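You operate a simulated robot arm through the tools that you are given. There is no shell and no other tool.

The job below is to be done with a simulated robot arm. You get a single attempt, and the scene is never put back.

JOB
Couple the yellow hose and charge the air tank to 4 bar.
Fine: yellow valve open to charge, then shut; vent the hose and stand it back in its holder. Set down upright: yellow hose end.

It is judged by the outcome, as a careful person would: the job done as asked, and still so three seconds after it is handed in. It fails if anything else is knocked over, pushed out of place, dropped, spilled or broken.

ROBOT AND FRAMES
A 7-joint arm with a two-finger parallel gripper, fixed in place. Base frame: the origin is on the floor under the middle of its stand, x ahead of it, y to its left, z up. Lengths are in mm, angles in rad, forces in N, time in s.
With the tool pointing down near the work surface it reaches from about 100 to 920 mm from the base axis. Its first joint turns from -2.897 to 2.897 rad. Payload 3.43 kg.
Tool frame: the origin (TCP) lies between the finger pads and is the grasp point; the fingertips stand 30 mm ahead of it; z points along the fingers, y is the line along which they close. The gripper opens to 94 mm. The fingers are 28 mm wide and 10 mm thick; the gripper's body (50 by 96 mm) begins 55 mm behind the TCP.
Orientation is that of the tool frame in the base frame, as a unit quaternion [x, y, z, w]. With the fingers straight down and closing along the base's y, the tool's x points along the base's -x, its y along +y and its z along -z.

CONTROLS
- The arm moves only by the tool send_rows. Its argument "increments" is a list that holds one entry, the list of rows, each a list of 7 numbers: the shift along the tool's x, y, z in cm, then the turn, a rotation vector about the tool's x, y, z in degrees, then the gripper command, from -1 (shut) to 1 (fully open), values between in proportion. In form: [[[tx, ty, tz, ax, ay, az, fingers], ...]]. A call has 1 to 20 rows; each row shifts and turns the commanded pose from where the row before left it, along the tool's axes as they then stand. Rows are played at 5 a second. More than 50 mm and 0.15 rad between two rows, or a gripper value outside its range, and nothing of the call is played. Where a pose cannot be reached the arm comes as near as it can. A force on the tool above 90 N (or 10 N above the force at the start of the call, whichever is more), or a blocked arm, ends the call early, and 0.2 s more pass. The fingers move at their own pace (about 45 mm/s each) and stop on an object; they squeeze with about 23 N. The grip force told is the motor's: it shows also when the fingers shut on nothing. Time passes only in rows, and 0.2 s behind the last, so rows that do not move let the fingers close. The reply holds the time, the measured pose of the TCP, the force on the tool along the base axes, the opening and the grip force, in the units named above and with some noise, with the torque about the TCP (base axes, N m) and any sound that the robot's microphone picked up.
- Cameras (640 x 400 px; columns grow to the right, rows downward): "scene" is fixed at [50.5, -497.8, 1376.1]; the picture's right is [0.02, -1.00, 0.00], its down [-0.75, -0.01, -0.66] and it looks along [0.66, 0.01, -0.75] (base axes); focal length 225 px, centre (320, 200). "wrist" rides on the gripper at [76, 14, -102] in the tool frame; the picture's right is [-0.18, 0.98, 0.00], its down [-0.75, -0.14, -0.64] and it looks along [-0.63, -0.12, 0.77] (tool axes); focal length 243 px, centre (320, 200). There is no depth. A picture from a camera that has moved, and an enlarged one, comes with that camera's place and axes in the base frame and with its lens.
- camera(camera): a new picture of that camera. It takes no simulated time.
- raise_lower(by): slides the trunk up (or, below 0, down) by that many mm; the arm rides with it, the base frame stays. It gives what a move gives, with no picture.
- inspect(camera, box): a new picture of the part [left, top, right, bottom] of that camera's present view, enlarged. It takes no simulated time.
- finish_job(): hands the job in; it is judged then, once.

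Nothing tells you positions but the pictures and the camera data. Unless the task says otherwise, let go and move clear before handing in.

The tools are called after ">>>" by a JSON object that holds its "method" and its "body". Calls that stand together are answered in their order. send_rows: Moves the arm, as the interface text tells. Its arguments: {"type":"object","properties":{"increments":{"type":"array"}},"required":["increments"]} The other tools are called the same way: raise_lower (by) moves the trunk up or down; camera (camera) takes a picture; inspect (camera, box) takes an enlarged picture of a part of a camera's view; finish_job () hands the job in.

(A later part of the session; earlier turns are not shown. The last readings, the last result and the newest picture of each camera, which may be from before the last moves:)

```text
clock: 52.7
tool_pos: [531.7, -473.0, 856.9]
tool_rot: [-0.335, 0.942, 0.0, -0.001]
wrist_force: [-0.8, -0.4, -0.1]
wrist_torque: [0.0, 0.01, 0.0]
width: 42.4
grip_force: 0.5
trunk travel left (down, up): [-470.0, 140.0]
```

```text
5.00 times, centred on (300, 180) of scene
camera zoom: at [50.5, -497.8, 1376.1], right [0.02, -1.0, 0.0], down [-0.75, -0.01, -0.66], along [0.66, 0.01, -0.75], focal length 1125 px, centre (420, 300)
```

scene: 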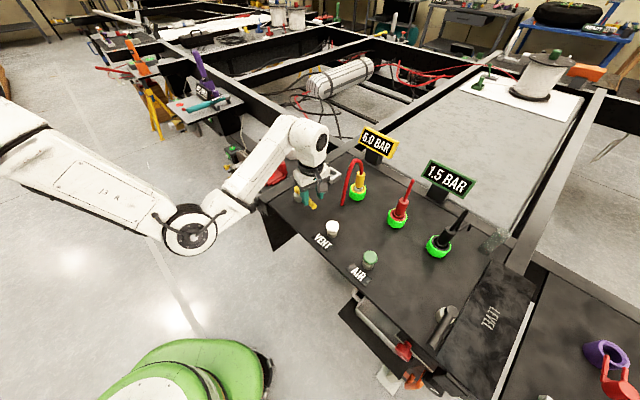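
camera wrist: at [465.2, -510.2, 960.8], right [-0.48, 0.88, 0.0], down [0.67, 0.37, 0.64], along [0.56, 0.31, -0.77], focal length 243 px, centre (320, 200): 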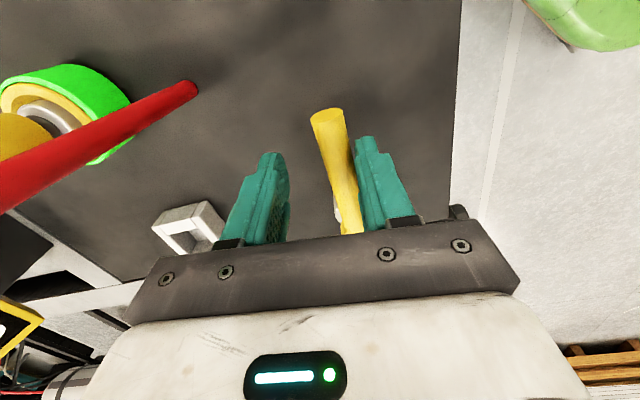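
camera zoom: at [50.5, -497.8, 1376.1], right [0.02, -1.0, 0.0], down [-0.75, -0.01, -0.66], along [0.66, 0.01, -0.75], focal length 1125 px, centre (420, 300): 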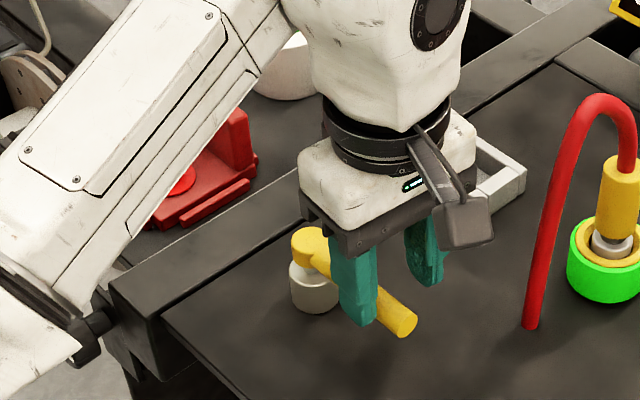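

The lever is at 90° (fully open) and there's no strain. I'll ease the finger off it, rise, and go above the AIR button with the fingers closed.

>>> {"method": "send_rows", "body": {"increments": [[[0, 1.0, 0, 0, 0, 0, -0.1], [0, 0, -2.5, 0, 0, 0, -0.1], [0, 0, -2.5, 0, 0, 0, -0.1], [0, 0, -3.0, 0, 0, 0, -0.1], [4.14, -0.143, 0, 0, 0, 0, -1], [4.14, -0.143, 0, 0, 0, 0, -1], [4.14, -0.143, 0, 0, 0, 0, -1], [4.14, -0.143, 0, 0, 0, 0, -1], [4.14, -0.143, 0, 0, 0, 0, -1], [4.14, -0.143, 0, 0, 0, 0, -1], [0, 0, 0, 0, 0, 0, -1]]]}}

>>> {"method": "camera", "body": {"camera": "wrist"}}

>>> {"method": "camera", "body": {"camera": "scene"}}

```text
clock: 55.1
tool_pos: [337.5, -629.3, 936.8]
tool_rot: [-0.335, 0.942, 0.001, -0.001]
wrist_force: [-0.2, 0.4, 0.0]
wrist_torque: [0.02, 0.02, 0.01]
width: 0.1
grip_force: 22.9
trunk travel left (down, up): [-470.0, 140.0]
```

```text
taken
camera wrist: at [272.4, -666.0, 1039.8], right [-0.48, 0.88, 0.0], down [0.67, 0.37, 0.64], along [0.56, 0.31, -0.77], focal length 243 px, centre (320, 200)
```

wrist: 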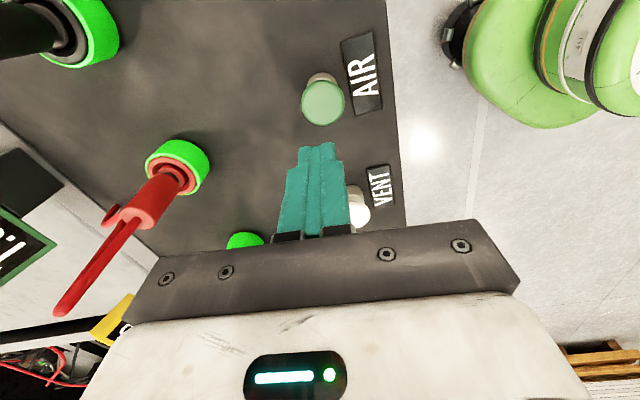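

```text
taken
```

scene: 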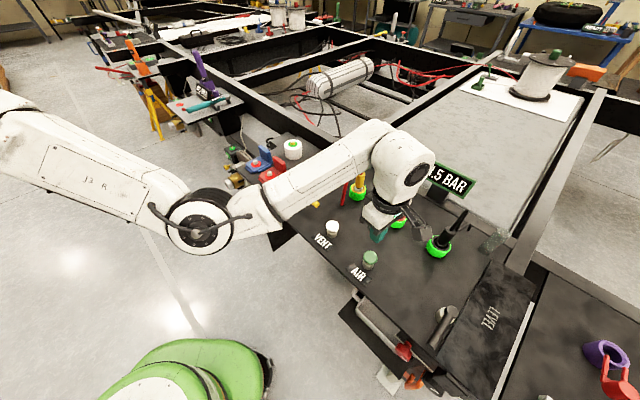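

The AIR cap looks almost exactly below the fingertips. I'll check the alignment in a zoomed view.

>>> {"method": "inspect", "body": {"camera": "wrist", "box": [260, 50, 388, 160]}}

>>> {"method": "inspect", "body": {"camera": "scene", "box": [330, 180, 430, 290]}}

```text
3.64 times, centred on (324, 105) of wrist
camera zoom: at [272.4, -666.0, 1039.8], right [-0.48, 0.88, 0.0], down [0.67, 0.37, 0.64], along [0.56, 0.31, -0.77], focal length 882 px, centre (306, 546)
```

zoom: 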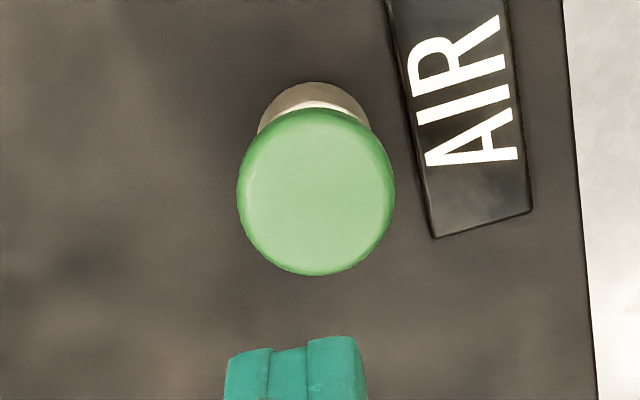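

```text
3.64 times, centred on (380, 235) of scene
camera zoom: at [50.5, -497.8, 1376.1], right [0.02, -1.0, 0.0], down [-0.75, -0.01, -0.66], along [0.66, 0.01, -0.75], focal length 818 px, centre (102, 73)
```

zoom: 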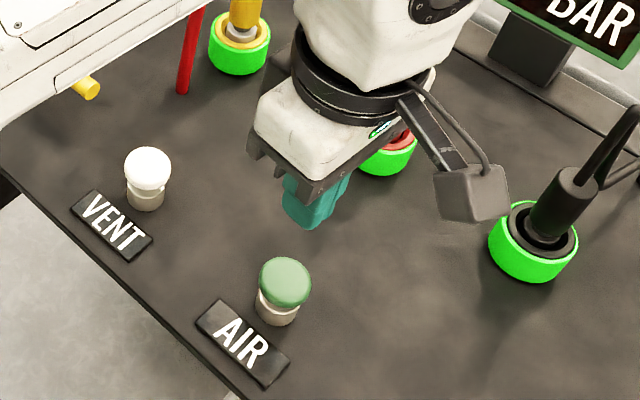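

I'll shift a few millimetres onto the cap's centre and lower to just above it.

>>> {"method": "send_rows", "body": {"increments": [[[0.4, 0.25, 2.0, 0, 0, 0, -1], [0, 0, 2.0, 0, 0, 0, -1], [0, 0, 2.0, 0, 0, 0, -1], [0, 0, 1.3, 0, 0, 0, -1], [0, 0, 0, 0, 0, 0, -1]]]}}

>>> {"method": "camera", "body": {"camera": "wrist"}}

>>> {"method": "camera", "body": {"camera": "scene"}}

>>> {"method": "inspect", "body": {"camera": "scene", "box": [330, 200, 410, 290]}}

```text
clock: 56.3
tool_pos: [334.9, -628.8, 862.8]
tool_rot: [-0.336, 0.942, 0.001, -0.002]
wrist_force: [-0.6, -0.5, 0.0]
wrist_torque: [-0.01, -0.01, -0.01]
width: 0.0
grip_force: 22.9
trunk travel left (down, up): [-470.0, 140.0]
```

```text
taken
camera wrist: at [267.7, -666.4, 965.8], right [-0.48, 0.88, 0.0], down [0.68, 0.37, 0.64], along [0.56, 0.31, -0.77], focal length 243 px, centre (320, 200)
```

wrist: 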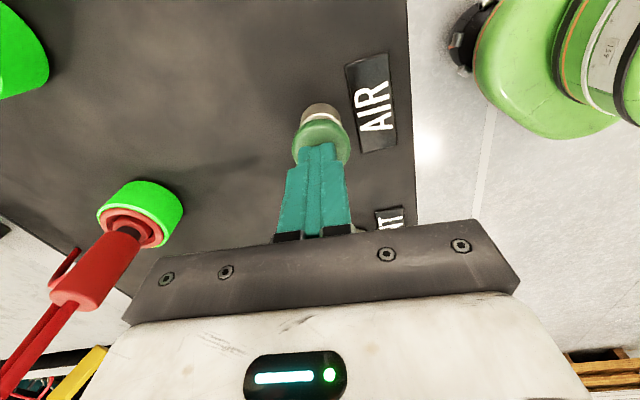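

```text
taken
```

scene: 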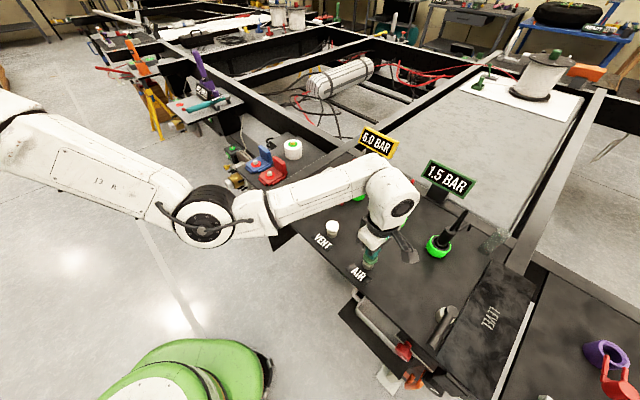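

```text
4.44 times, centred on (370, 245) of scene
camera zoom: at [50.5, -497.8, 1376.1], right [0.02, -1.0, 0.0], down [-0.75, -0.01, -0.66], along [0.66, 0.01, -0.75], focal length 1000 px, centre (98, 0)
```

zoom: 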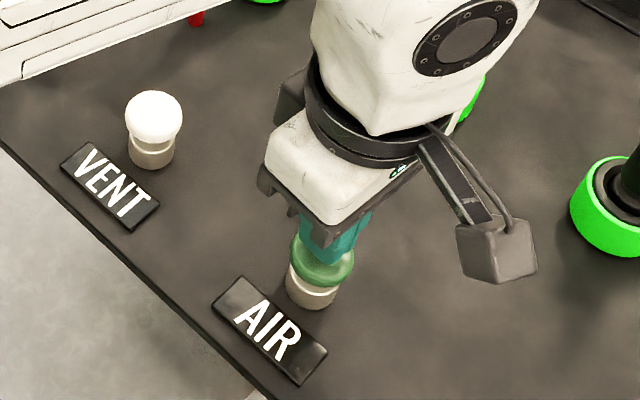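

Both gauges are visible (6.0 and 1.5). I'll lower in small steps and watch force and gauges.

>>> {"method": "send_rows", "body": {"increments": [[[0, 0, 0.25, 0, 0, 0, -1], [0, 0, 0.25, 0, 0, 0, -1]]]}}

>>> {"method": "inspect", "body": {"camera": "scene", "box": [350, 110, 490, 210]}}

```text
clock: 56.9
tool_pos: [333.7, -629.2, 858.6]
tool_rot: [-0.335, 0.942, 0.001, -0.001]
wrist_force: [0.3, -0.1, 0.6]
wrist_torque: [0.02, -0.02, 0.0]
width: 0.0
grip_force: 23.3
trunk travel left (down, up): [-470.0, 140.0]
```

```text
4.00 times, centred on (420, 160) of scene
camera zoom: at [50.5, -497.8, 1376.1], right [0.02, -1.0, 0.0], down [-0.75, -0.01, -0.66], along [0.66, 0.01, -0.75], focal length 900 px, centre (-80, 360)
```

zoom: 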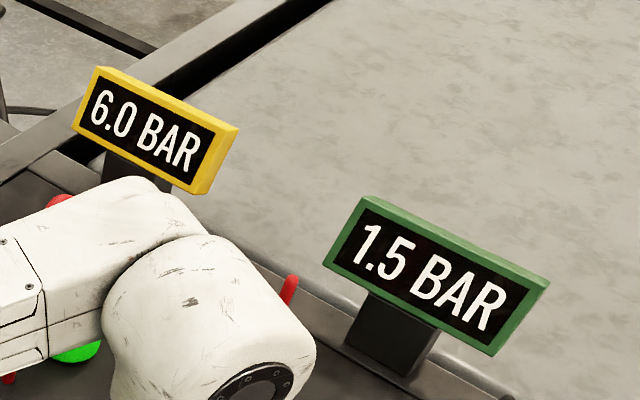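

>>> {"method": "send_rows", "body": {"increments": [[[0, 0, 0.25, 0, 0, 0, -1], [0, 0, 0.25, 0, 0, 0, -1]]]}}

>>> {"method": "inspect", "body": {"camera": "scene", "box": [350, 110, 490, 210]}}

>>> {"method": "inspect", "body": {"camera": "wrist", "box": [260, 80, 388, 180]}}

```text
clock: 57.5
tool_pos: [333.8, -628.3, 854.1]
tool_rot: [-0.335, 0.942, 0.001, -0.001]
wrist_force: [-0.8, -1.2, 3.0]
wrist_torque: [0.03, -0.01, -0.01]
width: 0.3
grip_force: 22.9
trunk travel left (down, up): [-470.0, 140.0]
```

```text
4.00 times, centred on (420, 160) of scene
camera zoom: at [50.5, -497.8, 1376.1], right [0.02, -1.0, 0.0], down [-0.75, -0.01, -0.66], along [0.66, 0.01, -0.75], focal length 900 px, centre (-80, 360)
```

zoom: 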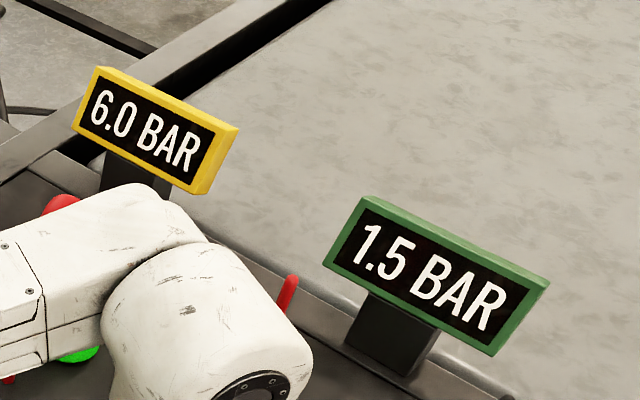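

```text
4.00 times, centred on (324, 130) of wrist
camera zoom: at [267.7, -666.2, 957.3], right [-0.48, 0.88, 0.0], down [0.67, 0.37, 0.64], along [0.56, 0.31, -0.77], focal length 970 px, centre (304, 480)
```

zoom: 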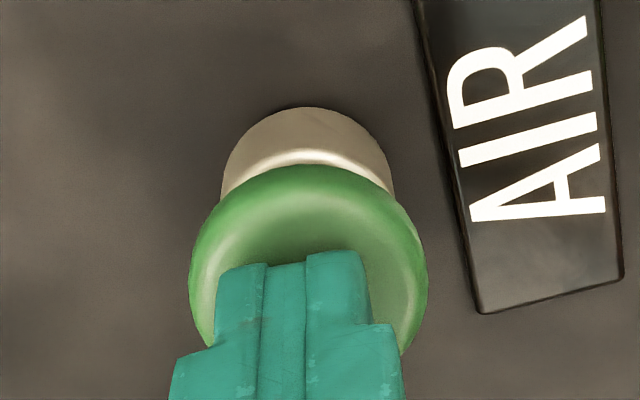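

Contact with the cap at about 3 N. I'll press a little further and check right away.

>>> {"method": "send_rows", "body": {"increments": [[[0, 0, 0.2, 0, 0, 0, -1]]]}}

>>> {"method": "inspect", "body": {"camera": "scene", "box": [350, 110, 490, 210]}}

```text
clock: 57.9
tool_pos: [333.9, -630.0, 851.6]
tool_rot: [-0.335, 0.942, 0.001, -0.001]
wrist_force: [-2.2, -0.8, 2.9]
wrist_torque: [0.01, 0.01, -0.06]
width: 0.0
grip_force: 22.7
trunk travel left (down, up): [-470.0, 140.0]
heard: click
```

```text
4.00 times, centred on (420, 160) of scene
camera zoom: at [50.5, -497.8, 1376.1], right [0.02, -1.0, 0.0], down [-0.75, -0.01, -0.66], along [0.66, 0.01, -0.75], focal length 900 px, centre (-80, 360)
```

zoom: 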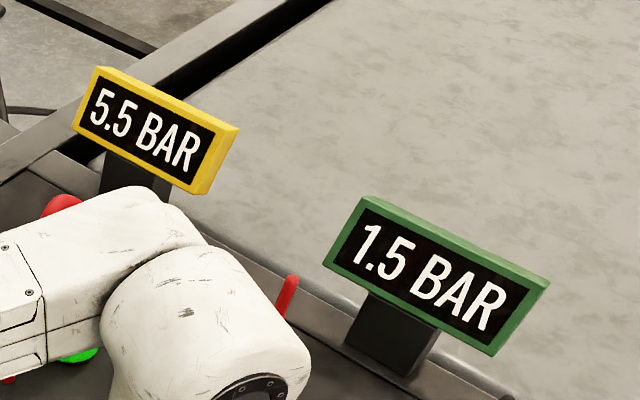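

A click was heard and the hose gauge dropped to 5.5, so air is flowing. I'll hold for a moment and watch the tank gauge.

>>> {"method": "send_rows", "body": {"increments": [[[0, 0, 0, 0, 0, 0, -1]]]}}

>>> {"method": "inspect", "body": {"camera": "scene", "box": [350, 110, 490, 210]}}

```text
clock: 58.3
tool_pos: [334.8, -628.7, 852.3]
tool_rot: [-0.335, 0.942, -0.001, -0.002]
wrist_force: [-1.0, -1.3, 3.0]
wrist_torque: [0.02, -0.01, 0.04]
width: 0.1
grip_force: 23.3
trunk travel left (down, up): [-470.0, 140.0]
```

```text
4.00 times, centred on (420, 160) of scene
camera zoom: at [50.5, -497.8, 1376.1], right [0.02, -1.0, 0.0], down [-0.75, -0.01, -0.66], along [0.66, 0.01, -0.75], focal length 900 px, centre (-80, 360)
```

zoom: 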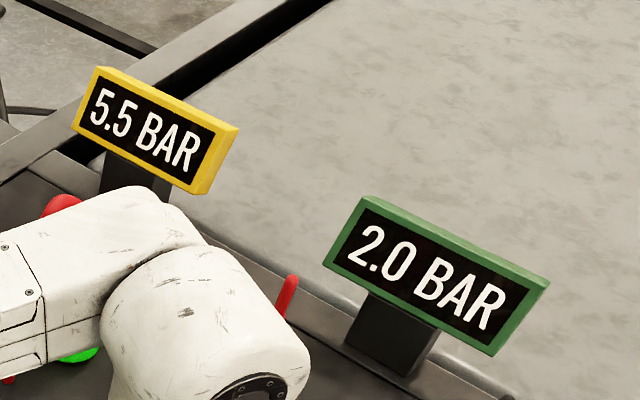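

>>> {"method": "send_rows", "body": {"increments": [[[0, 0, 0, 0, 0, 0, -1]]]}}

>>> {"method": "inspect", "body": {"camera": "scene", "box": [350, 110, 490, 210]}}

```text
clock: 58.7
tool_pos: [335.7, -628.4, 851.8]
tool_rot: [-0.335, 0.942, 0.002, -0.001]
wrist_force: [-1.6, -0.2, 2.9]
wrist_torque: [-0.01, 0.0, 0.02]
width: 0.2
grip_force: 23.3
trunk travel left (down, up): [-470.0, 140.0]
```

```text
4.00 times, centred on (420, 160) of scene
camera zoom: at [50.5, -497.8, 1376.1], right [0.02, -1.0, 0.0], down [-0.75, -0.01, -0.66], along [0.66, 0.01, -0.75], focal length 900 px, centre (-80, 360)
```

zoom: 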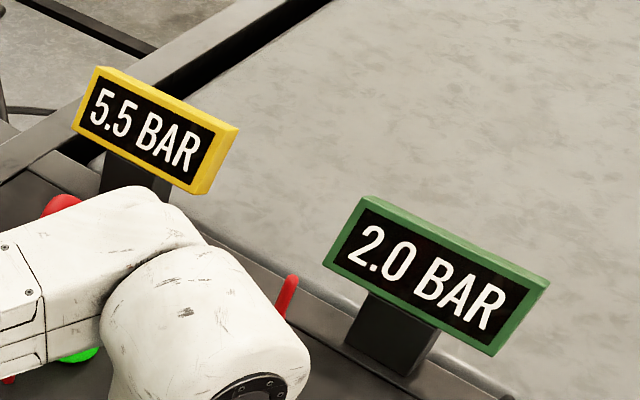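

>>> {"method": "send_rows", "body": {"increments": [[[0, 0, 0, 0, 0, 0, -1]]]}}

>>> {"method": "inspect", "body": {"camera": "scene", "box": [350, 110, 490, 210]}}

```text
clock: 59.1
tool_pos: [335.2, -628.7, 851.8]
tool_rot: [-0.335, 0.942, 0.001, -0.002]
wrist_force: [-0.9, -0.7, 1.8]
wrist_torque: [-0.03, -0.03, 0.02]
width: 0.2
grip_force: 23.2
trunk travel left (down, up): [-470.0, 140.0]
```

```text
4.00 times, centred on (420, 160) of scene
camera zoom: at [50.5, -497.8, 1376.1], right [0.02, -1.0, 0.0], down [-0.75, -0.01, -0.66], along [0.66, 0.01, -0.75], focal length 900 px, centre (-80, 360)
```

zoom: 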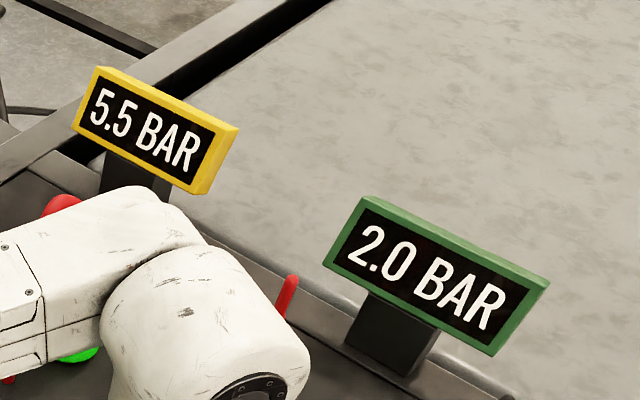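

>>> {"method": "send_rows", "body": {"increments": [[[0, 0, 0, 0, 0, 0, -1]]]}}

>>> {"method": "inspect", "body": {"camera": "scene", "box": [350, 110, 490, 210]}}

```text
clock: 59.5
tool_pos: [335.1, -628.6, 851.4]
tool_rot: [-0.335, 0.942, 0.0, -0.001]
wrist_force: [-1.2, -0.9, 2.5]
wrist_torque: [0.0, 0.01, 0.03]
width: 0.0
grip_force: 22.4
trunk travel left (down, up): [-470.0, 140.0]
```

```text
4.00 times, centred on (420, 160) of scene
camera zoom: at [50.5, -497.8, 1376.1], right [0.02, -1.0, 0.0], down [-0.75, -0.01, -0.66], along [0.66, 0.01, -0.75], focal length 900 px, centre (-80, 360)
```

zoom: 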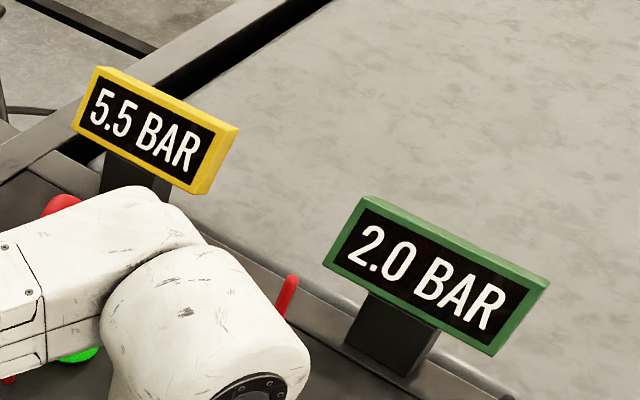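

>>> {"method": "send_rows", "body": {"increments": [[[0, 0, 0, 0, 0, 0, -1], [0, 0, 0, 0, 0, 0, -1], [0, 0, 0, 0, 0, 0, -1]]]}}

>>> {"method": "inspect", "body": {"camera": "scene", "box": [350, 110, 490, 210]}}

>>> {"method": "camera", "body": {"camera": "scene"}}

```text
clock: 60.3
tool_pos: [334.9, -628.4, 852.3]
tool_rot: [-0.335, 0.942, 0.0, 0.0]
wrist_force: [0.1, -0.2, 3.2]
wrist_torque: [0.0, -0.02, 0.0]
width: 0.0
grip_force: 22.5
trunk travel left (down, up): [-470.0, 140.0]
```

```text
4.00 times, centred on (420, 160) of scene
camera zoom: at [50.5, -497.8, 1376.1], right [0.02, -1.0, 0.0], down [-0.75, -0.01, -0.66], along [0.66, 0.01, -0.75], focal length 900 px, centre (-80, 360)
```

zoom: 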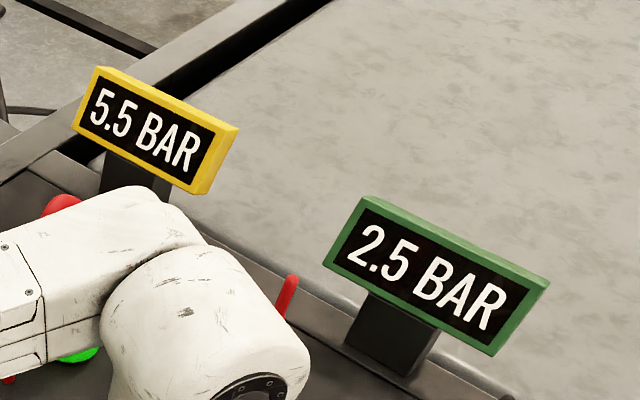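

```text
taken
```

scene: 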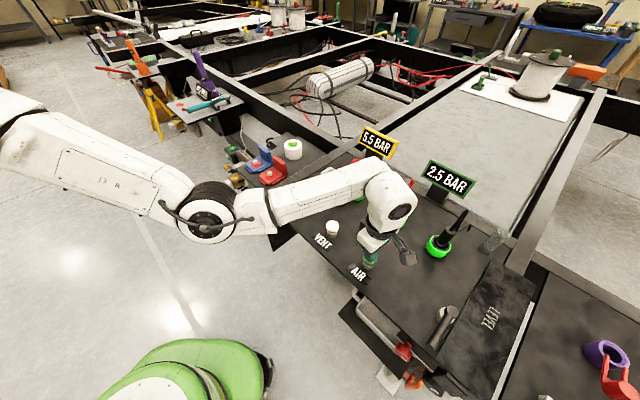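

The tank rises while the button is held, about 0.4 bar/s judging by when the display stepped (it rounds to 0.5). I'll hold on in short intervals and track the transitions.

>>> {"method": "send_rows", "body": {"increments": [[[0, 0, 0, 0, 0, 0, -1]]]}}

>>> {"method": "inspect", "body": {"camera": "scene", "box": [350, 110, 490, 210]}}

```text
clock: 60.7
tool_pos: [334.3, -628.9, 851.5]
tool_rot: [-0.335, 0.942, 0.001, -0.001]
wrist_force: [0.7, -1.1, 3.6]
wrist_torque: [-0.01, 0.03, -0.01]
width: 0.0
grip_force: 23.2
trunk travel left (down, up): [-470.0, 140.0]
```

```text
4.00 times, centred on (420, 160) of scene
camera zoom: at [50.5, -497.8, 1376.1], right [0.02, -1.0, 0.0], down [-0.75, -0.01, -0.66], along [0.66, 0.01, -0.75], focal length 900 px, centre (-80, 360)
```

zoom: 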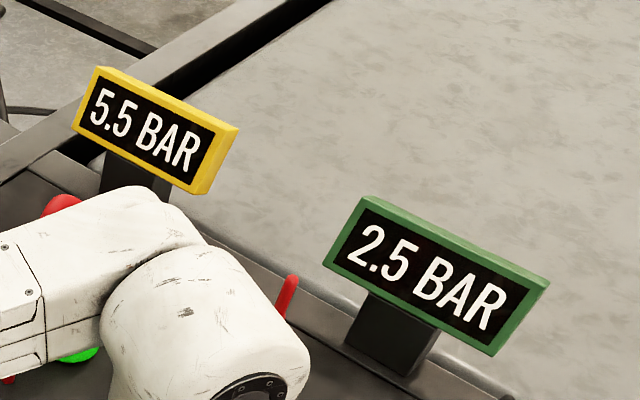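

>>> {"method": "send_rows", "body": {"increments": [[[0, 0, 0, 0, 0, 0, -1]]]}}

>>> {"method": "inspect", "body": {"camera": "scene", "box": [350, 110, 490, 210]}}

```text
clock: 61.1
tool_pos: [334.4, -629.6, 852.5]
tool_rot: [-0.335, 0.942, 0.0, 0.0]
wrist_force: [0.2, 1.2, 3.0]
wrist_torque: [0.02, -0.02, 0.01]
width: 0.0
grip_force: 22.7
trunk travel left (down, up): [-470.0, 140.0]
```

```text
4.00 times, centred on (420, 160) of scene
camera zoom: at [50.5, -497.8, 1376.1], right [0.02, -1.0, 0.0], down [-0.75, -0.01, -0.66], along [0.66, 0.01, -0.75], focal length 900 px, centre (-80, 360)
```

zoom: 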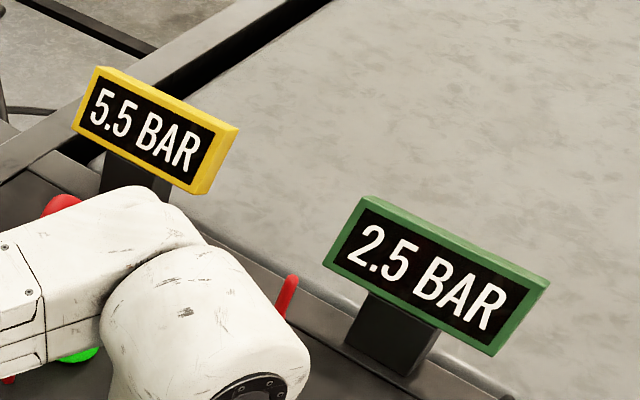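

>>> {"method": "send_rows", "body": {"increments": [[[0, 0, 0, 0, 0, 0, -1]]]}}

>>> {"method": "inspect", "body": {"camera": "scene", "box": [350, 110, 490, 210]}}

```text
clock: 61.5
tool_pos: [335.5, -629.2, 852.3]
tool_rot: [-0.335, 0.942, 0.0, -0.001]
wrist_force: [-0.6, -0.1, 3.5]
wrist_torque: [0.0, -0.01, 0.02]
width: 0.1
grip_force: 22.1
trunk travel left (down, up): [-470.0, 140.0]
```

```text
4.00 times, centred on (420, 160) of scene
camera zoom: at [50.5, -497.8, 1376.1], right [0.02, -1.0, 0.0], down [-0.75, -0.01, -0.66], along [0.66, 0.01, -0.75], focal length 900 px, centre (-80, 360)
```

zoom: 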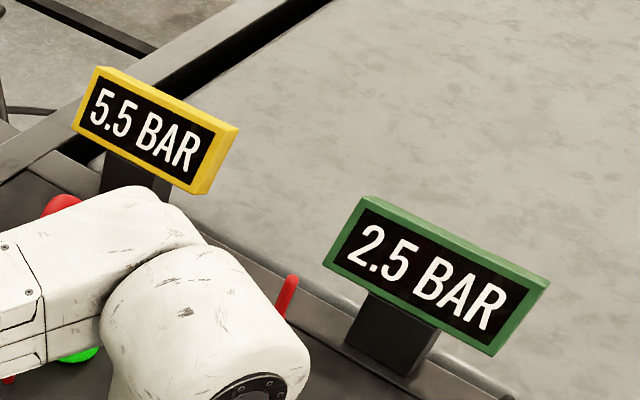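

>>> {"method": "send_rows", "body": {"increments": [[[0, 0, 0, 0, 0, 0, -1]]]}}

>>> {"method": "inspect", "body": {"camera": "scene", "box": [350, 110, 490, 210]}}

```text
clock: 61.9
tool_pos: [335.3, -628.7, 851.6]
tool_rot: [-0.336, 0.942, 0.001, -0.001]
wrist_force: [0.0, 0.9, 2.7]
wrist_torque: [0.01, -0.01, -0.01]
width: 0.1
grip_force: 22.9
trunk travel left (down, up): [-470.0, 140.0]
```

```text
4.00 times, centred on (420, 160) of scene
camera zoom: at [50.5, -497.8, 1376.1], right [0.02, -1.0, 0.0], down [-0.75, -0.01, -0.66], along [0.66, 0.01, -0.75], focal length 900 px, centre (-80, 360)
```

zoom: 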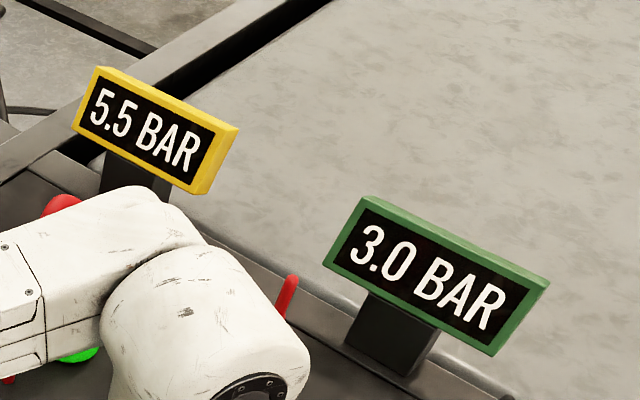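

The tank display stepped to 3.0 between 61.5 and 61.9 s, so the rate is about 0.28 bar/s. I'll keep holding in short intervals.

>>> {"method": "send_rows", "body": {"increments": [[[0, 0, 0, 0, 0, 0, -1], [0, 0, 0, 0, 0, 0, -1], [0, 0, 0, 0, 0, 0, -1], [0, 0, 0, 0, 0, 0, -1]]]}}

>>> {"method": "inspect", "body": {"camera": "scene", "box": [350, 110, 490, 210]}}

```text
clock: 62.9
tool_pos: [333.7, -629.1, 851.6]
tool_rot: [-0.335, 0.942, 0.0, -0.001]
wrist_force: [0.4, 0.9, 3.2]
wrist_torque: [0.04, 0.01, 0.03]
width: 0.3
grip_force: 23.2
trunk travel left (down, up): [-470.0, 140.0]
```

```text
4.00 times, centred on (420, 160) of scene
camera zoom: at [50.5, -497.8, 1376.1], right [0.02, -1.0, 0.0], down [-0.75, -0.01, -0.66], along [0.66, 0.01, -0.75], focal length 900 px, centre (-80, 360)
```

zoom: 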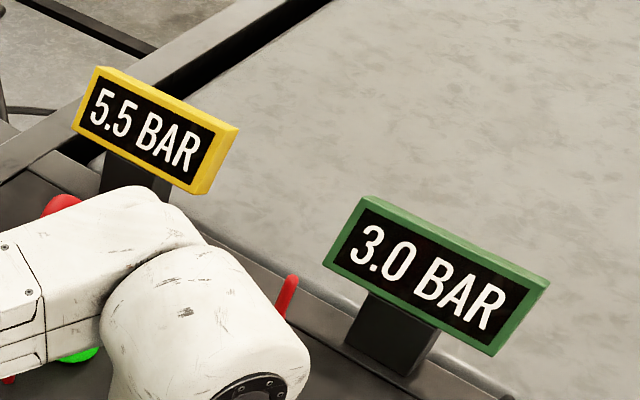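

>>> {"method": "send_rows", "body": {"increments": [[[0, 0, 0, 0, 0, 0, -1]]]}}

>>> {"method": "inspect", "body": {"camera": "scene", "box": [350, 110, 490, 210]}}

```text
clock: 63.3
tool_pos: [335.2, -628.4, 851.6]
tool_rot: [-0.336, 0.942, 0.001, -0.001]
wrist_force: [0.2, 0.1, 2.6]
wrist_torque: [0.02, -0.07, 0.0]
width: 0.0
grip_force: 23.2
trunk travel left (down, up): [-470.0, 140.0]
```

```text
4.00 times, centred on (420, 160) of scene
camera zoom: at [50.5, -497.8, 1376.1], right [0.02, -1.0, 0.0], down [-0.75, -0.01, -0.66], along [0.66, 0.01, -0.75], focal length 900 px, centre (-80, 360)
```

zoom: 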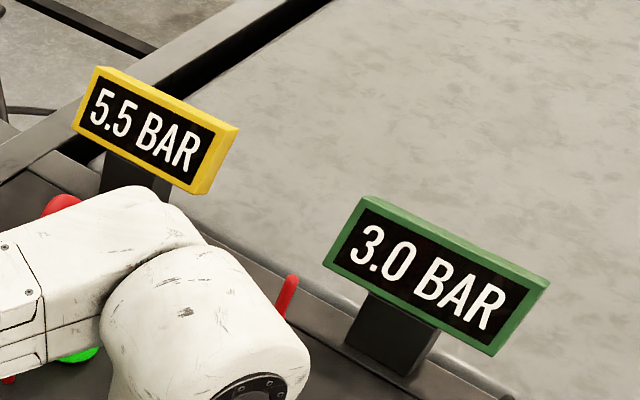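

>>> {"method": "send_rows", "body": {"increments": [[[0, 0, 0, 0, 0, 0, -1]]]}}

>>> {"method": "inspect", "body": {"camera": "scene", "box": [350, 110, 490, 210]}}

```text
clock: 63.7
tool_pos: [334.4, -629.3, 851.7]
tool_rot: [-0.335, 0.942, 0.0, -0.001]
wrist_force: [-0.5, 0.9, 2.7]
wrist_torque: [0.04, -0.06, 0.0]
width: 0.2
grip_force: 23.3
trunk travel left (down, up): [-470.0, 140.0]
```

```text
4.00 times, centred on (420, 160) of scene
camera zoom: at [50.5, -497.8, 1376.1], right [0.02, -1.0, 0.0], down [-0.75, -0.01, -0.66], along [0.66, 0.01, -0.75], focal length 900 px, centre (-80, 360)
```

zoom: 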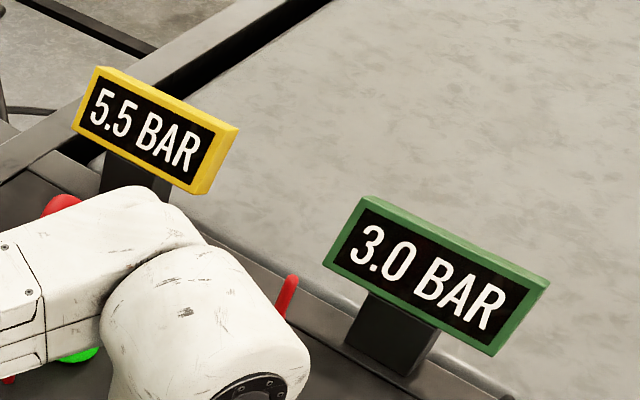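

>>> {"method": "send_rows", "body": {"increments": [[[0, 0, 0, 0, 0, 0, -1]]]}}

>>> {"method": "inspect", "body": {"camera": "scene", "box": [350, 110, 490, 210]}}

```text
clock: 64.1
tool_pos: [334.9, -628.8, 851.8]
tool_rot: [-0.335, 0.942, 0.001, -0.001]
wrist_force: [1.1, 0.4, 3.0]
wrist_torque: [0.04, -0.02, 0.03]
width: 0.0
grip_force: 22.9
trunk travel left (down, up): [-470.0, 140.0]
```

```text
4.00 times, centred on (420, 160) of scene
camera zoom: at [50.5, -497.8, 1376.1], right [0.02, -1.0, 0.0], down [-0.75, -0.01, -0.66], along [0.66, 0.01, -0.75], focal length 900 px, centre (-80, 360)
```

zoom: 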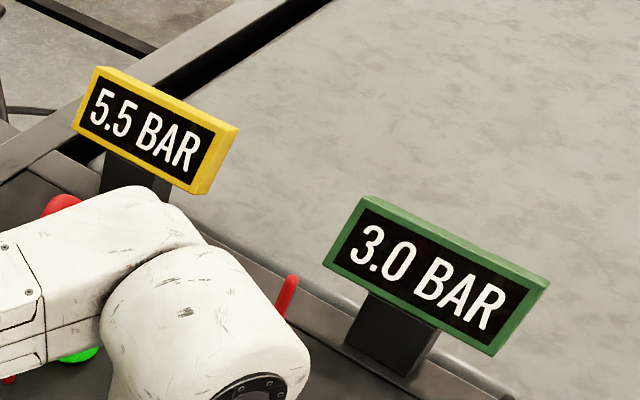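

>>> {"method": "send_rows", "body": {"increments": [[[0, 0, 0, 0, 0, 0, -1]]]}}

>>> {"method": "inspect", "body": {"camera": "scene", "box": [350, 110, 490, 210]}}

```text
clock: 64.5
tool_pos: [334.0, -629.9, 851.8]
tool_rot: [-0.335, 0.942, 0.001, -0.001]
wrist_force: [0.3, 0.1, 2.8]
wrist_torque: [0.05, -0.04, 0.04]
width: 0.0
grip_force: 22.9
trunk travel left (down, up): [-470.0, 140.0]
```

```text
4.00 times, centred on (420, 160) of scene
camera zoom: at [50.5, -497.8, 1376.1], right [0.02, -1.0, 0.0], down [-0.75, -0.01, -0.66], along [0.66, 0.01, -0.75], focal length 900 px, centre (-80, 360)
```

zoom: 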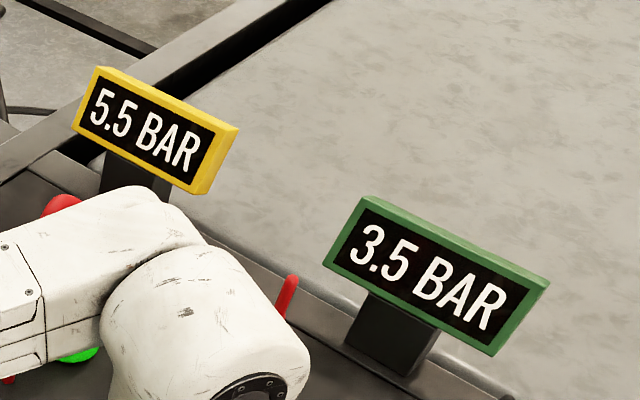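

The tank is now at 3.5 and filling more slowly, which fits an exponential fill with a rounded display. The step to 4.0 should come near 67.3 s, and true 4.0 around 69 s; I'll keep holding.

>>> {"method": "send_rows", "body": {"increments": [[[0, 0, 0, 0, 0, 0, -1], [0, 0, 0, 0, 0, 0, -1], [0, 0, 0, 0, 0, 0, -1], [0, 0, 0, 0, 0, 0, -1], [0, 0, 0, 0, 0, 0, -1], [0, 0, 0, 0, 0, 0, -1], [0, 0, 0, 0, 0, 0, -1], [0, 0, 0, 0, 0, 0, -1]]]}}

>>> {"method": "inspect", "body": {"camera": "scene", "box": [350, 110, 490, 210]}}

```text
clock: 66.3
tool_pos: [335.3, -627.5, 852.8]
tool_rot: [-0.335, 0.942, 0.0, -0.001]
wrist_force: [-0.4, 0.7, 3.4]
wrist_torque: [0.03, -0.04, -0.03]
width: 0.0
grip_force: 23.4
trunk travel left (down, up): [-470.0, 140.0]
```

```text
4.00 times, centred on (420, 160) of scene
camera zoom: at [50.5, -497.8, 1376.1], right [0.02, -1.0, 0.0], down [-0.75, -0.01, -0.66], along [0.66, 0.01, -0.75], focal length 900 px, centre (-80, 360)
```

zoom: 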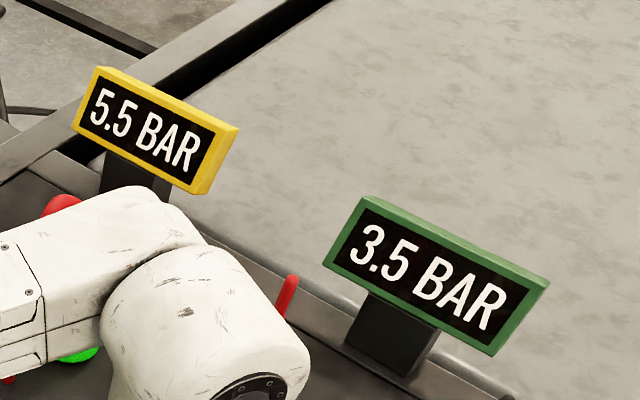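

>>> {"method": "send_rows", "body": {"increments": [[[0, 0, 0, 0, 0, 0, -1], [0, 0, 0, 0, 0, 0, -1]]]}}

>>> {"method": "inspect", "body": {"camera": "scene", "box": [350, 110, 490, 210]}}

```text
clock: 66.9
tool_pos: [333.9, -629.0, 851.7]
tool_rot: [-0.336, 0.942, 0.0, -0.001]
wrist_force: [1.0, 0.2, 3.3]
wrist_torque: [0.03, -0.03, 0.0]
width: 0.2
grip_force: 23.6
trunk travel left (down, up): [-470.0, 140.0]
```

```text
4.00 times, centred on (420, 160) of scene
camera zoom: at [50.5, -497.8, 1376.1], right [0.02, -1.0, 0.0], down [-0.75, -0.01, -0.66], along [0.66, 0.01, -0.75], focal length 900 px, centre (-80, 360)
```

zoom: 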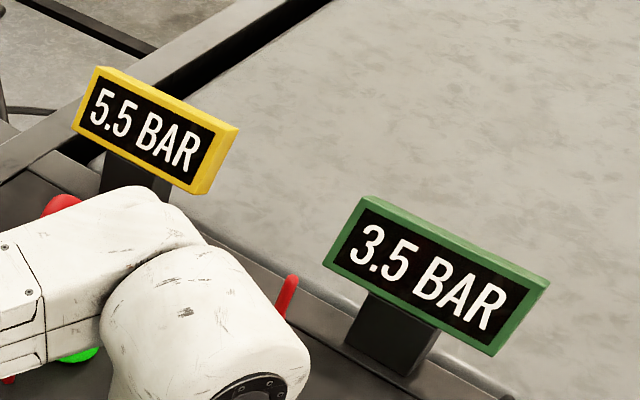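

>>> {"method": "send_rows", "body": {"increments": [[[0, 0, 0, 0, 0, 0, -1]]]}}

>>> {"method": "inspect", "body": {"camera": "scene", "box": [350, 110, 490, 210]}}

```text
clock: 67.3
tool_pos: [334.8, -628.9, 851.2]
tool_rot: [-0.335, 0.942, 0.0, -0.001]
wrist_force: [0.6, 1.4, 2.6]
wrist_torque: [-0.01, -0.04, -0.01]
width: 0.0
grip_force: 22.7
trunk travel left (down, up): [-470.0, 140.0]
```

```text
4.00 times, centred on (420, 160) of scene
camera zoom: at [50.5, -497.8, 1376.1], right [0.02, -1.0, 0.0], down [-0.75, -0.01, -0.66], along [0.66, 0.01, -0.75], focal length 900 px, centre (-80, 360)
```

zoom: 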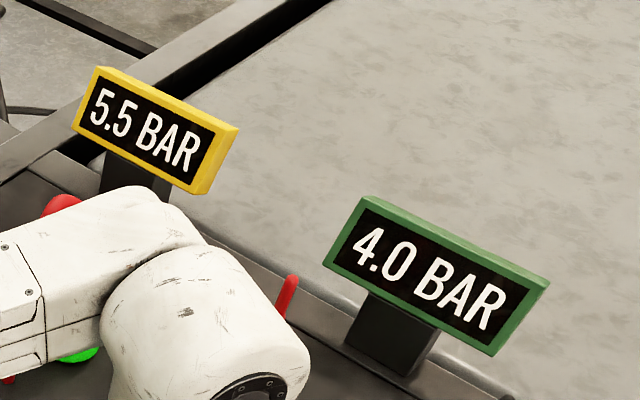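

It stepped to 4.0 right when the rounding model predicted. I'll hold about one more second to centre on 4.0, then release upward.

>>> {"method": "send_rows", "body": {"increments": [[[0, 0, 0, 0, 0, 0, -1], [0, 0, 0, 0, 0, 0, -1], [0, 0, 0, 0, 0, 0, -1], [0, 0, 0, 0, 0, 0, -1], [0, 0, 0, 0, 0, 0, -1], [0, 0, 0, 0, 0, 0, -1], [0, 0, -1.0, 0, 0, 0, -1], [0, 0, -2.0, 0, 0, 0, -1], [0, 0, 0, 0, 0, 0, -1]]]}}

>>> {"method": "inspect", "body": {"camera": "scene", "box": [350, 110, 490, 210]}}

>>> {"method": "camera", "body": {"camera": "scene"}}

```text
clock: 69.3
tool_pos: [333.7, -629.4, 881.0]
tool_rot: [-0.335, 0.942, 0.001, -0.001]
wrist_force: [-1.1, -0.4, 0.4]
wrist_torque: [-0.03, -0.02, -0.01]
width: 0.0
grip_force: 22.7
trunk travel left (down, up): [-470.0, 140.0]
```

```text
4.00 times, centred on (420, 160) of scene
camera zoom: at [50.5, -497.8, 1376.1], right [0.02, -1.0, 0.0], down [-0.75, -0.01, -0.66], along [0.66, 0.01, -0.75], focal length 900 px, centre (-80, 360)
```

zoom: 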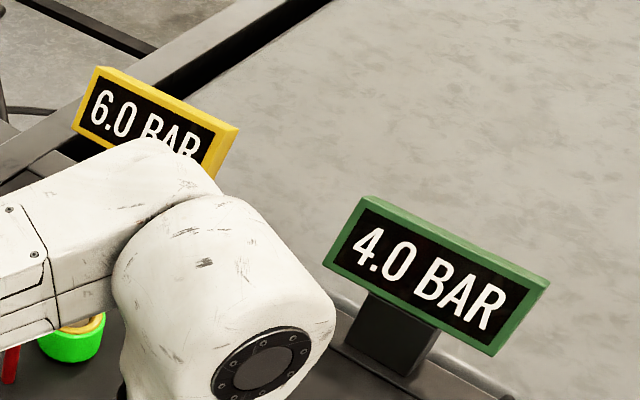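

```text
taken
```

scene: 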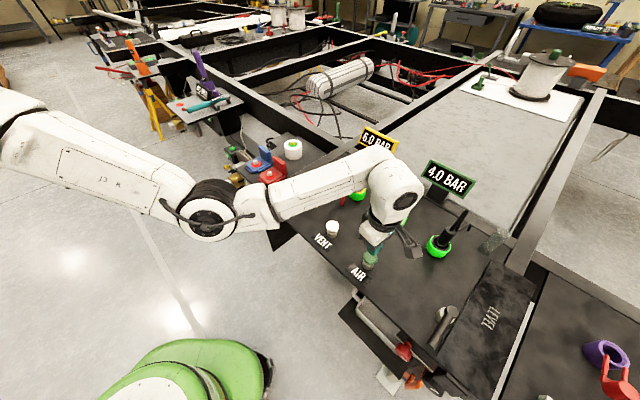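

The tank holds 4.0 and the hose line is back to 6.0. Now I'll go back to the lever the same way I came, straddle it, and look before lowering.

>>> {"method": "send_rows", "body": {"increments": [[[0, 0, -2.8, 0, 0, 0, -1], [0, 0, -2.8, 0, 0, 0, -1], [-4.2, 0.103, 0, 0, 0, 0, -0.1], [-4.2, 0.103, 0, 0, 0, 0, -0.1], [-4.2, 0.103, 0, 0, 0, 0, -0.1], [-4.2, 0.103, 0, 0, 0, 0, -0.1], [-4.2, 0.103, 0, 0, 0, 0, -0.1], [-4.2, 0.103, 0, 0, 0, 0, -0.1], [0, 0, 0, 0, 0, 0, -0.1]]]}}

>>> {"method": "camera", "body": {"camera": "wrist"}}

>>> {"method": "inspect", "body": {"camera": "scene", "box": [350, 110, 490, 210]}}

```text
clock: 71.3
tool_pos: [529.3, -464.2, 936.2]
tool_rot: [-0.336, 0.942, 0.001, -0.002]
wrist_force: [0.1, 0.5, -0.1]
wrist_torque: [0.0, -0.01, 0.02]
width: 42.4
grip_force: 0.1
trunk travel left (down, up): [-470.0, 140.0]
```

```text
taken
camera wrist: at [462.3, -500.6, 1039.8], right [-0.48, 0.88, 0.0], down [0.68, 0.37, 0.64], along [0.56, 0.31, -0.77], focal length 243 px, centre (320, 200)
```

wrist: 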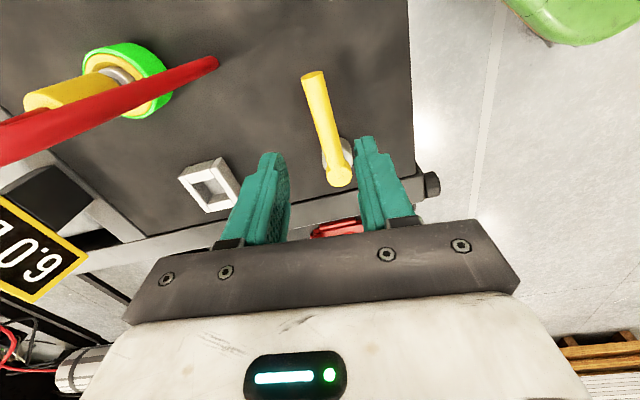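

```text
4.00 times, centred on (420, 160) of scene
camera zoom: at [50.5, -497.8, 1376.1], right [0.02, -1.0, 0.0], down [-0.75, -0.01, -0.66], along [0.66, 0.01, -0.75], focal length 900 px, centre (-80, 360)
```

zoom: 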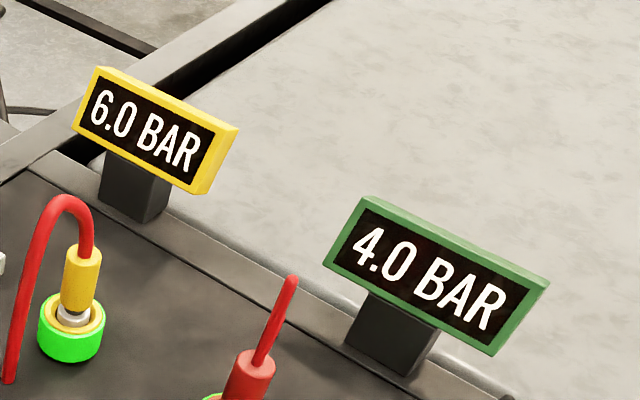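

The lever sits between the fingers again. I'll lower over it, bring the other finger into contact, and begin sweeping it back toward shut.

>>> {"method": "send_rows", "body": {"increments": [[[0, 0, 2.5, 0, 0, 0, -0.1], [0, 0, 2.5, 0, 0, 0, -0.1], [0, 0, 2.0, 0, 0, 0, -0.1], [0, 0, 1.0, 0, 0, 0, -0.1], [0, 0.8, 0, 0, 0, 0, -0.1], [0, 0.8, 0, 0, 0, 0, -0.1], [0, 0, 0, 0, 0, 0, -0.1]]]}}

>>> {"method": "camera", "body": {"camera": "wrist"}}

```text
clock: 72.9
tool_pos: [516.6, -453.2, 857.2]
tool_rot: [-0.336, 0.942, 0.0, -0.001]
wrist_force: [0.2, -0.2, 0.1]
wrist_torque: [-0.02, 0.02, -0.01]
width: 42.5
grip_force: 0.3
trunk travel left (down, up): [-470.0, 140.0]
```

```text
taken
camera wrist: at [449.7, -490.2, 960.5], right [-0.48, 0.88, 0.0], down [0.68, 0.37, 0.64], along [0.56, 0.31, -0.77], focal length 243 px, centre (320, 200)
```

wrist: 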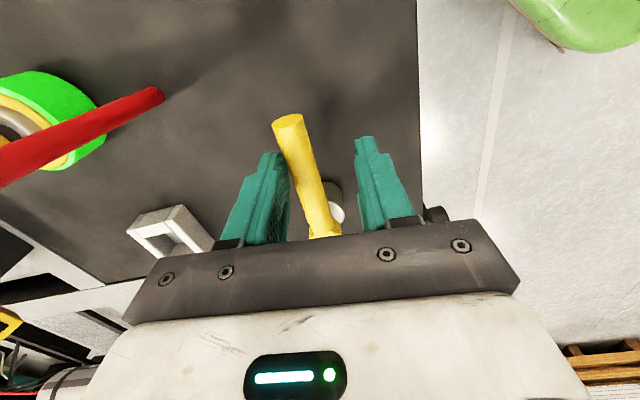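

>>> {"method": "send_rows", "body": {"increments": [[[-0.132, 0.875, 0, 0, 0, 7.5, -0.1], [-0.132, 0.875, 0, 0, 0, 7.5, -0.1], [-0.132, 0.875, 0, 0, 0, 7.5, -0.1], [-0.132, 0.875, 0, 0, 0, 7.5, -0.1], [-0.132, 0.875, 0, 0, 0, 7.5, -0.1], [-0.132, 0.875, 0, 0, 0, 7.5, -0.1], [0, 0, 0, 0, 0, 0, -0.1]]]}}

>>> {"method": "camera", "body": {"camera": "wrist"}}

>>> {"method": "camera", "body": {"camera": "scene"}}

```text
clock: 74.5
tool_pos: [506.2, -400.6, 857.0]
tool_rot: [0.052, 0.999, -0.001, -0.002]
wrist_force: [-0.4, 0.4, -0.4]
wrist_torque: [0.05, -0.03, 0.01]
width: 42.5
grip_force: 0.1
trunk travel left (down, up): [-470.0, 140.0]
```

```text
taken
camera wrist: at [431.9, -379.1, 961.1], right [0.28, 0.96, 0.0], down [0.74, -0.22, 0.64], along [0.61, -0.18, -0.77], focal length 243 px, centre (320, 200)
```

wrist: 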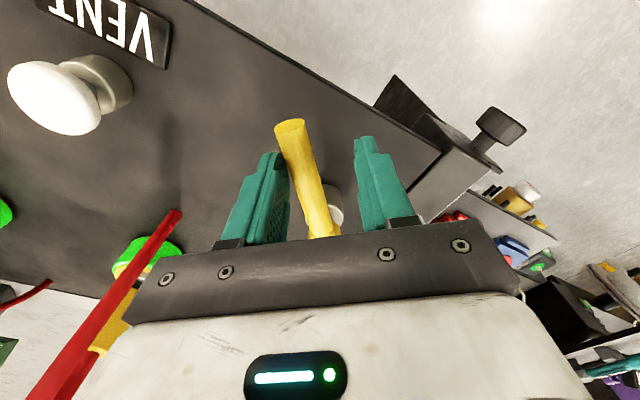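

```text
taken
```

scene: 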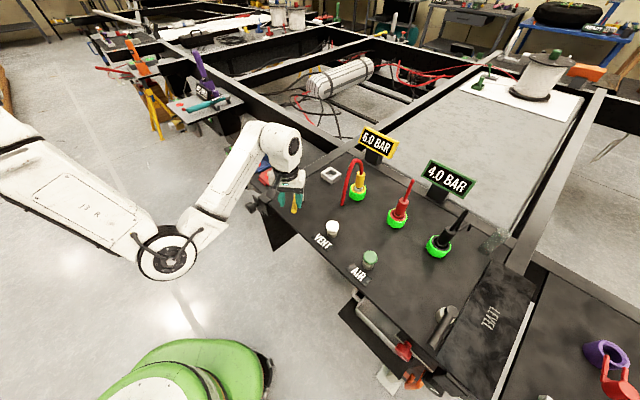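

>>> {"method": "send_rows", "body": {"increments": [[[-0.132, 0.875, 0, 0, 0, 7.5, -0.1], [-0.132, 0.875, 0, 0, 0, 7.5, -0.1], [-0.132, 0.875, 0, 0, 0, 7.5, -0.1], [-0.132, 0.875, 0, 0, 0, 7.5, -0.1], [-0.07, 0.44, 0, 0, 0, 3.75, -0.1], [0, 0, 0, 0, 0, 0, -0.1]]]}}

>>> {"method": "camera", "body": {"camera": "wrist"}}

>>> {"method": "inspect", "body": {"camera": "scene", "box": [350, 110, 490, 210]}}

```text
clock: 75.9
tool_pos: [523.6, -366.5, 857.7]
tool_rot: [0.338, 0.941, -0.001, -0.002]
wrist_force: [-0.7, -0.7, -0.1]
wrist_torque: [0.02, 0.01, 0.01]
width: 42.3
grip_force: 0.2
trunk travel left (down, up): [-470.0, 140.0]
```

```text
taken
camera wrist: at [475.7, -307.2, 961.6], right [0.77, 0.64, 0.0], down [0.49, -0.59, 0.64], along [0.41, -0.49, -0.77], focal length 243 px, centre (320, 200)
```

wrist: 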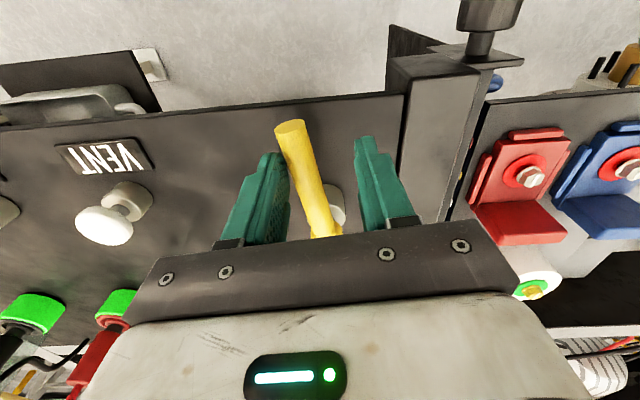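

```text
4.00 times, centred on (420, 160) of scene
camera zoom: at [50.5, -497.8, 1376.1], right [0.02, -1.0, 0.0], down [-0.75, -0.01, -0.66], along [0.66, 0.01, -0.75], focal length 900 px, centre (-80, 360)
```

zoom: 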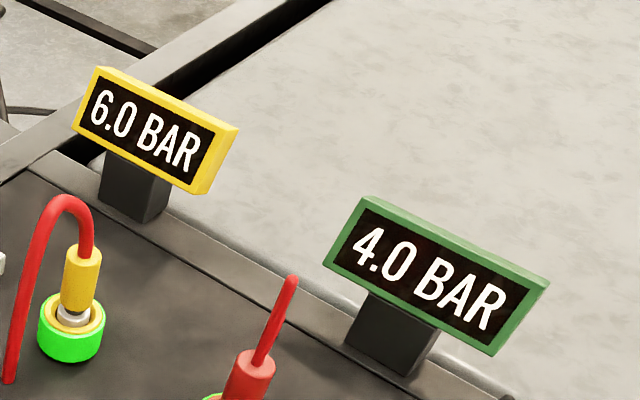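

About 10° remain. I'll finish gently and watch for the stop.

>>> {"method": "send_rows", "body": {"increments": [[[-0.066, 0.44, 0, 0, 0, 3.75, -0.1], [-0.066, 0.44, 0, 0, 0, 3.75, -0.1], [-0.04, 0.25, 0, 0, 0, 2.2, -0.1], [0, 0, 0, 0, 0, 0, -0.1]]]}}

>>> {"method": "camera", "body": {"camera": "wrist"}}

>>> {"method": "inspect", "body": {"camera": "scene", "box": [240, 150, 340, 220]}}

```text
clock: 76.9
tool_pos: [531.5, -359.2, 857.1]
tool_rot: [0.417, 0.909, 0.0, -0.002]
wrist_force: [-1.6, -1.6, -0.4]
wrist_torque: [-0.04, 0.07, 0.05]
width: 43.7
grip_force: 1.0
trunk travel left (down, up): [-470.0, 140.0]
```

```text
taken
camera wrist: at [494.7, -292.6, 961.7], right [0.87, 0.5, 0.0], down [0.39, -0.66, 0.64], along [0.32, -0.55, -0.77], focal length 243 px, centre (320, 200)
```

wrist: 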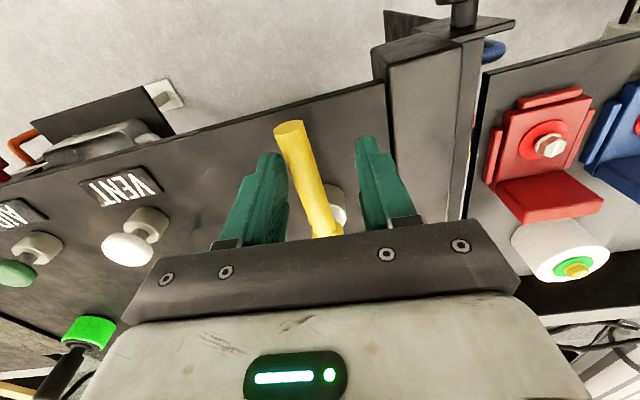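

```text
5.71 times, centred on (290, 185) of scene
camera zoom: at [50.5, -497.8, 1376.1], right [0.02, -1.0, 0.0], down [-0.75, -0.01, -0.66], along [0.66, 0.01, -0.75], focal length 1286 px, centre (491, 286)
```

zoom: 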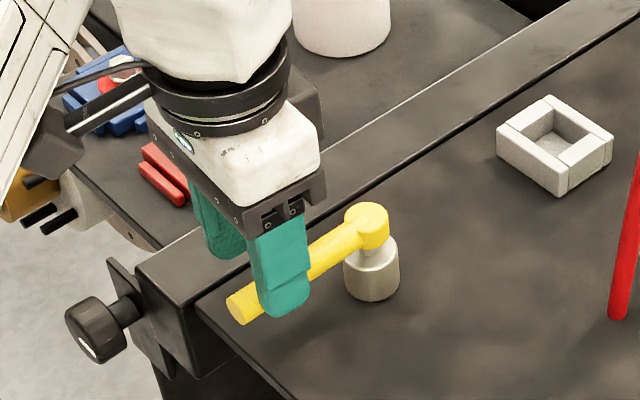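

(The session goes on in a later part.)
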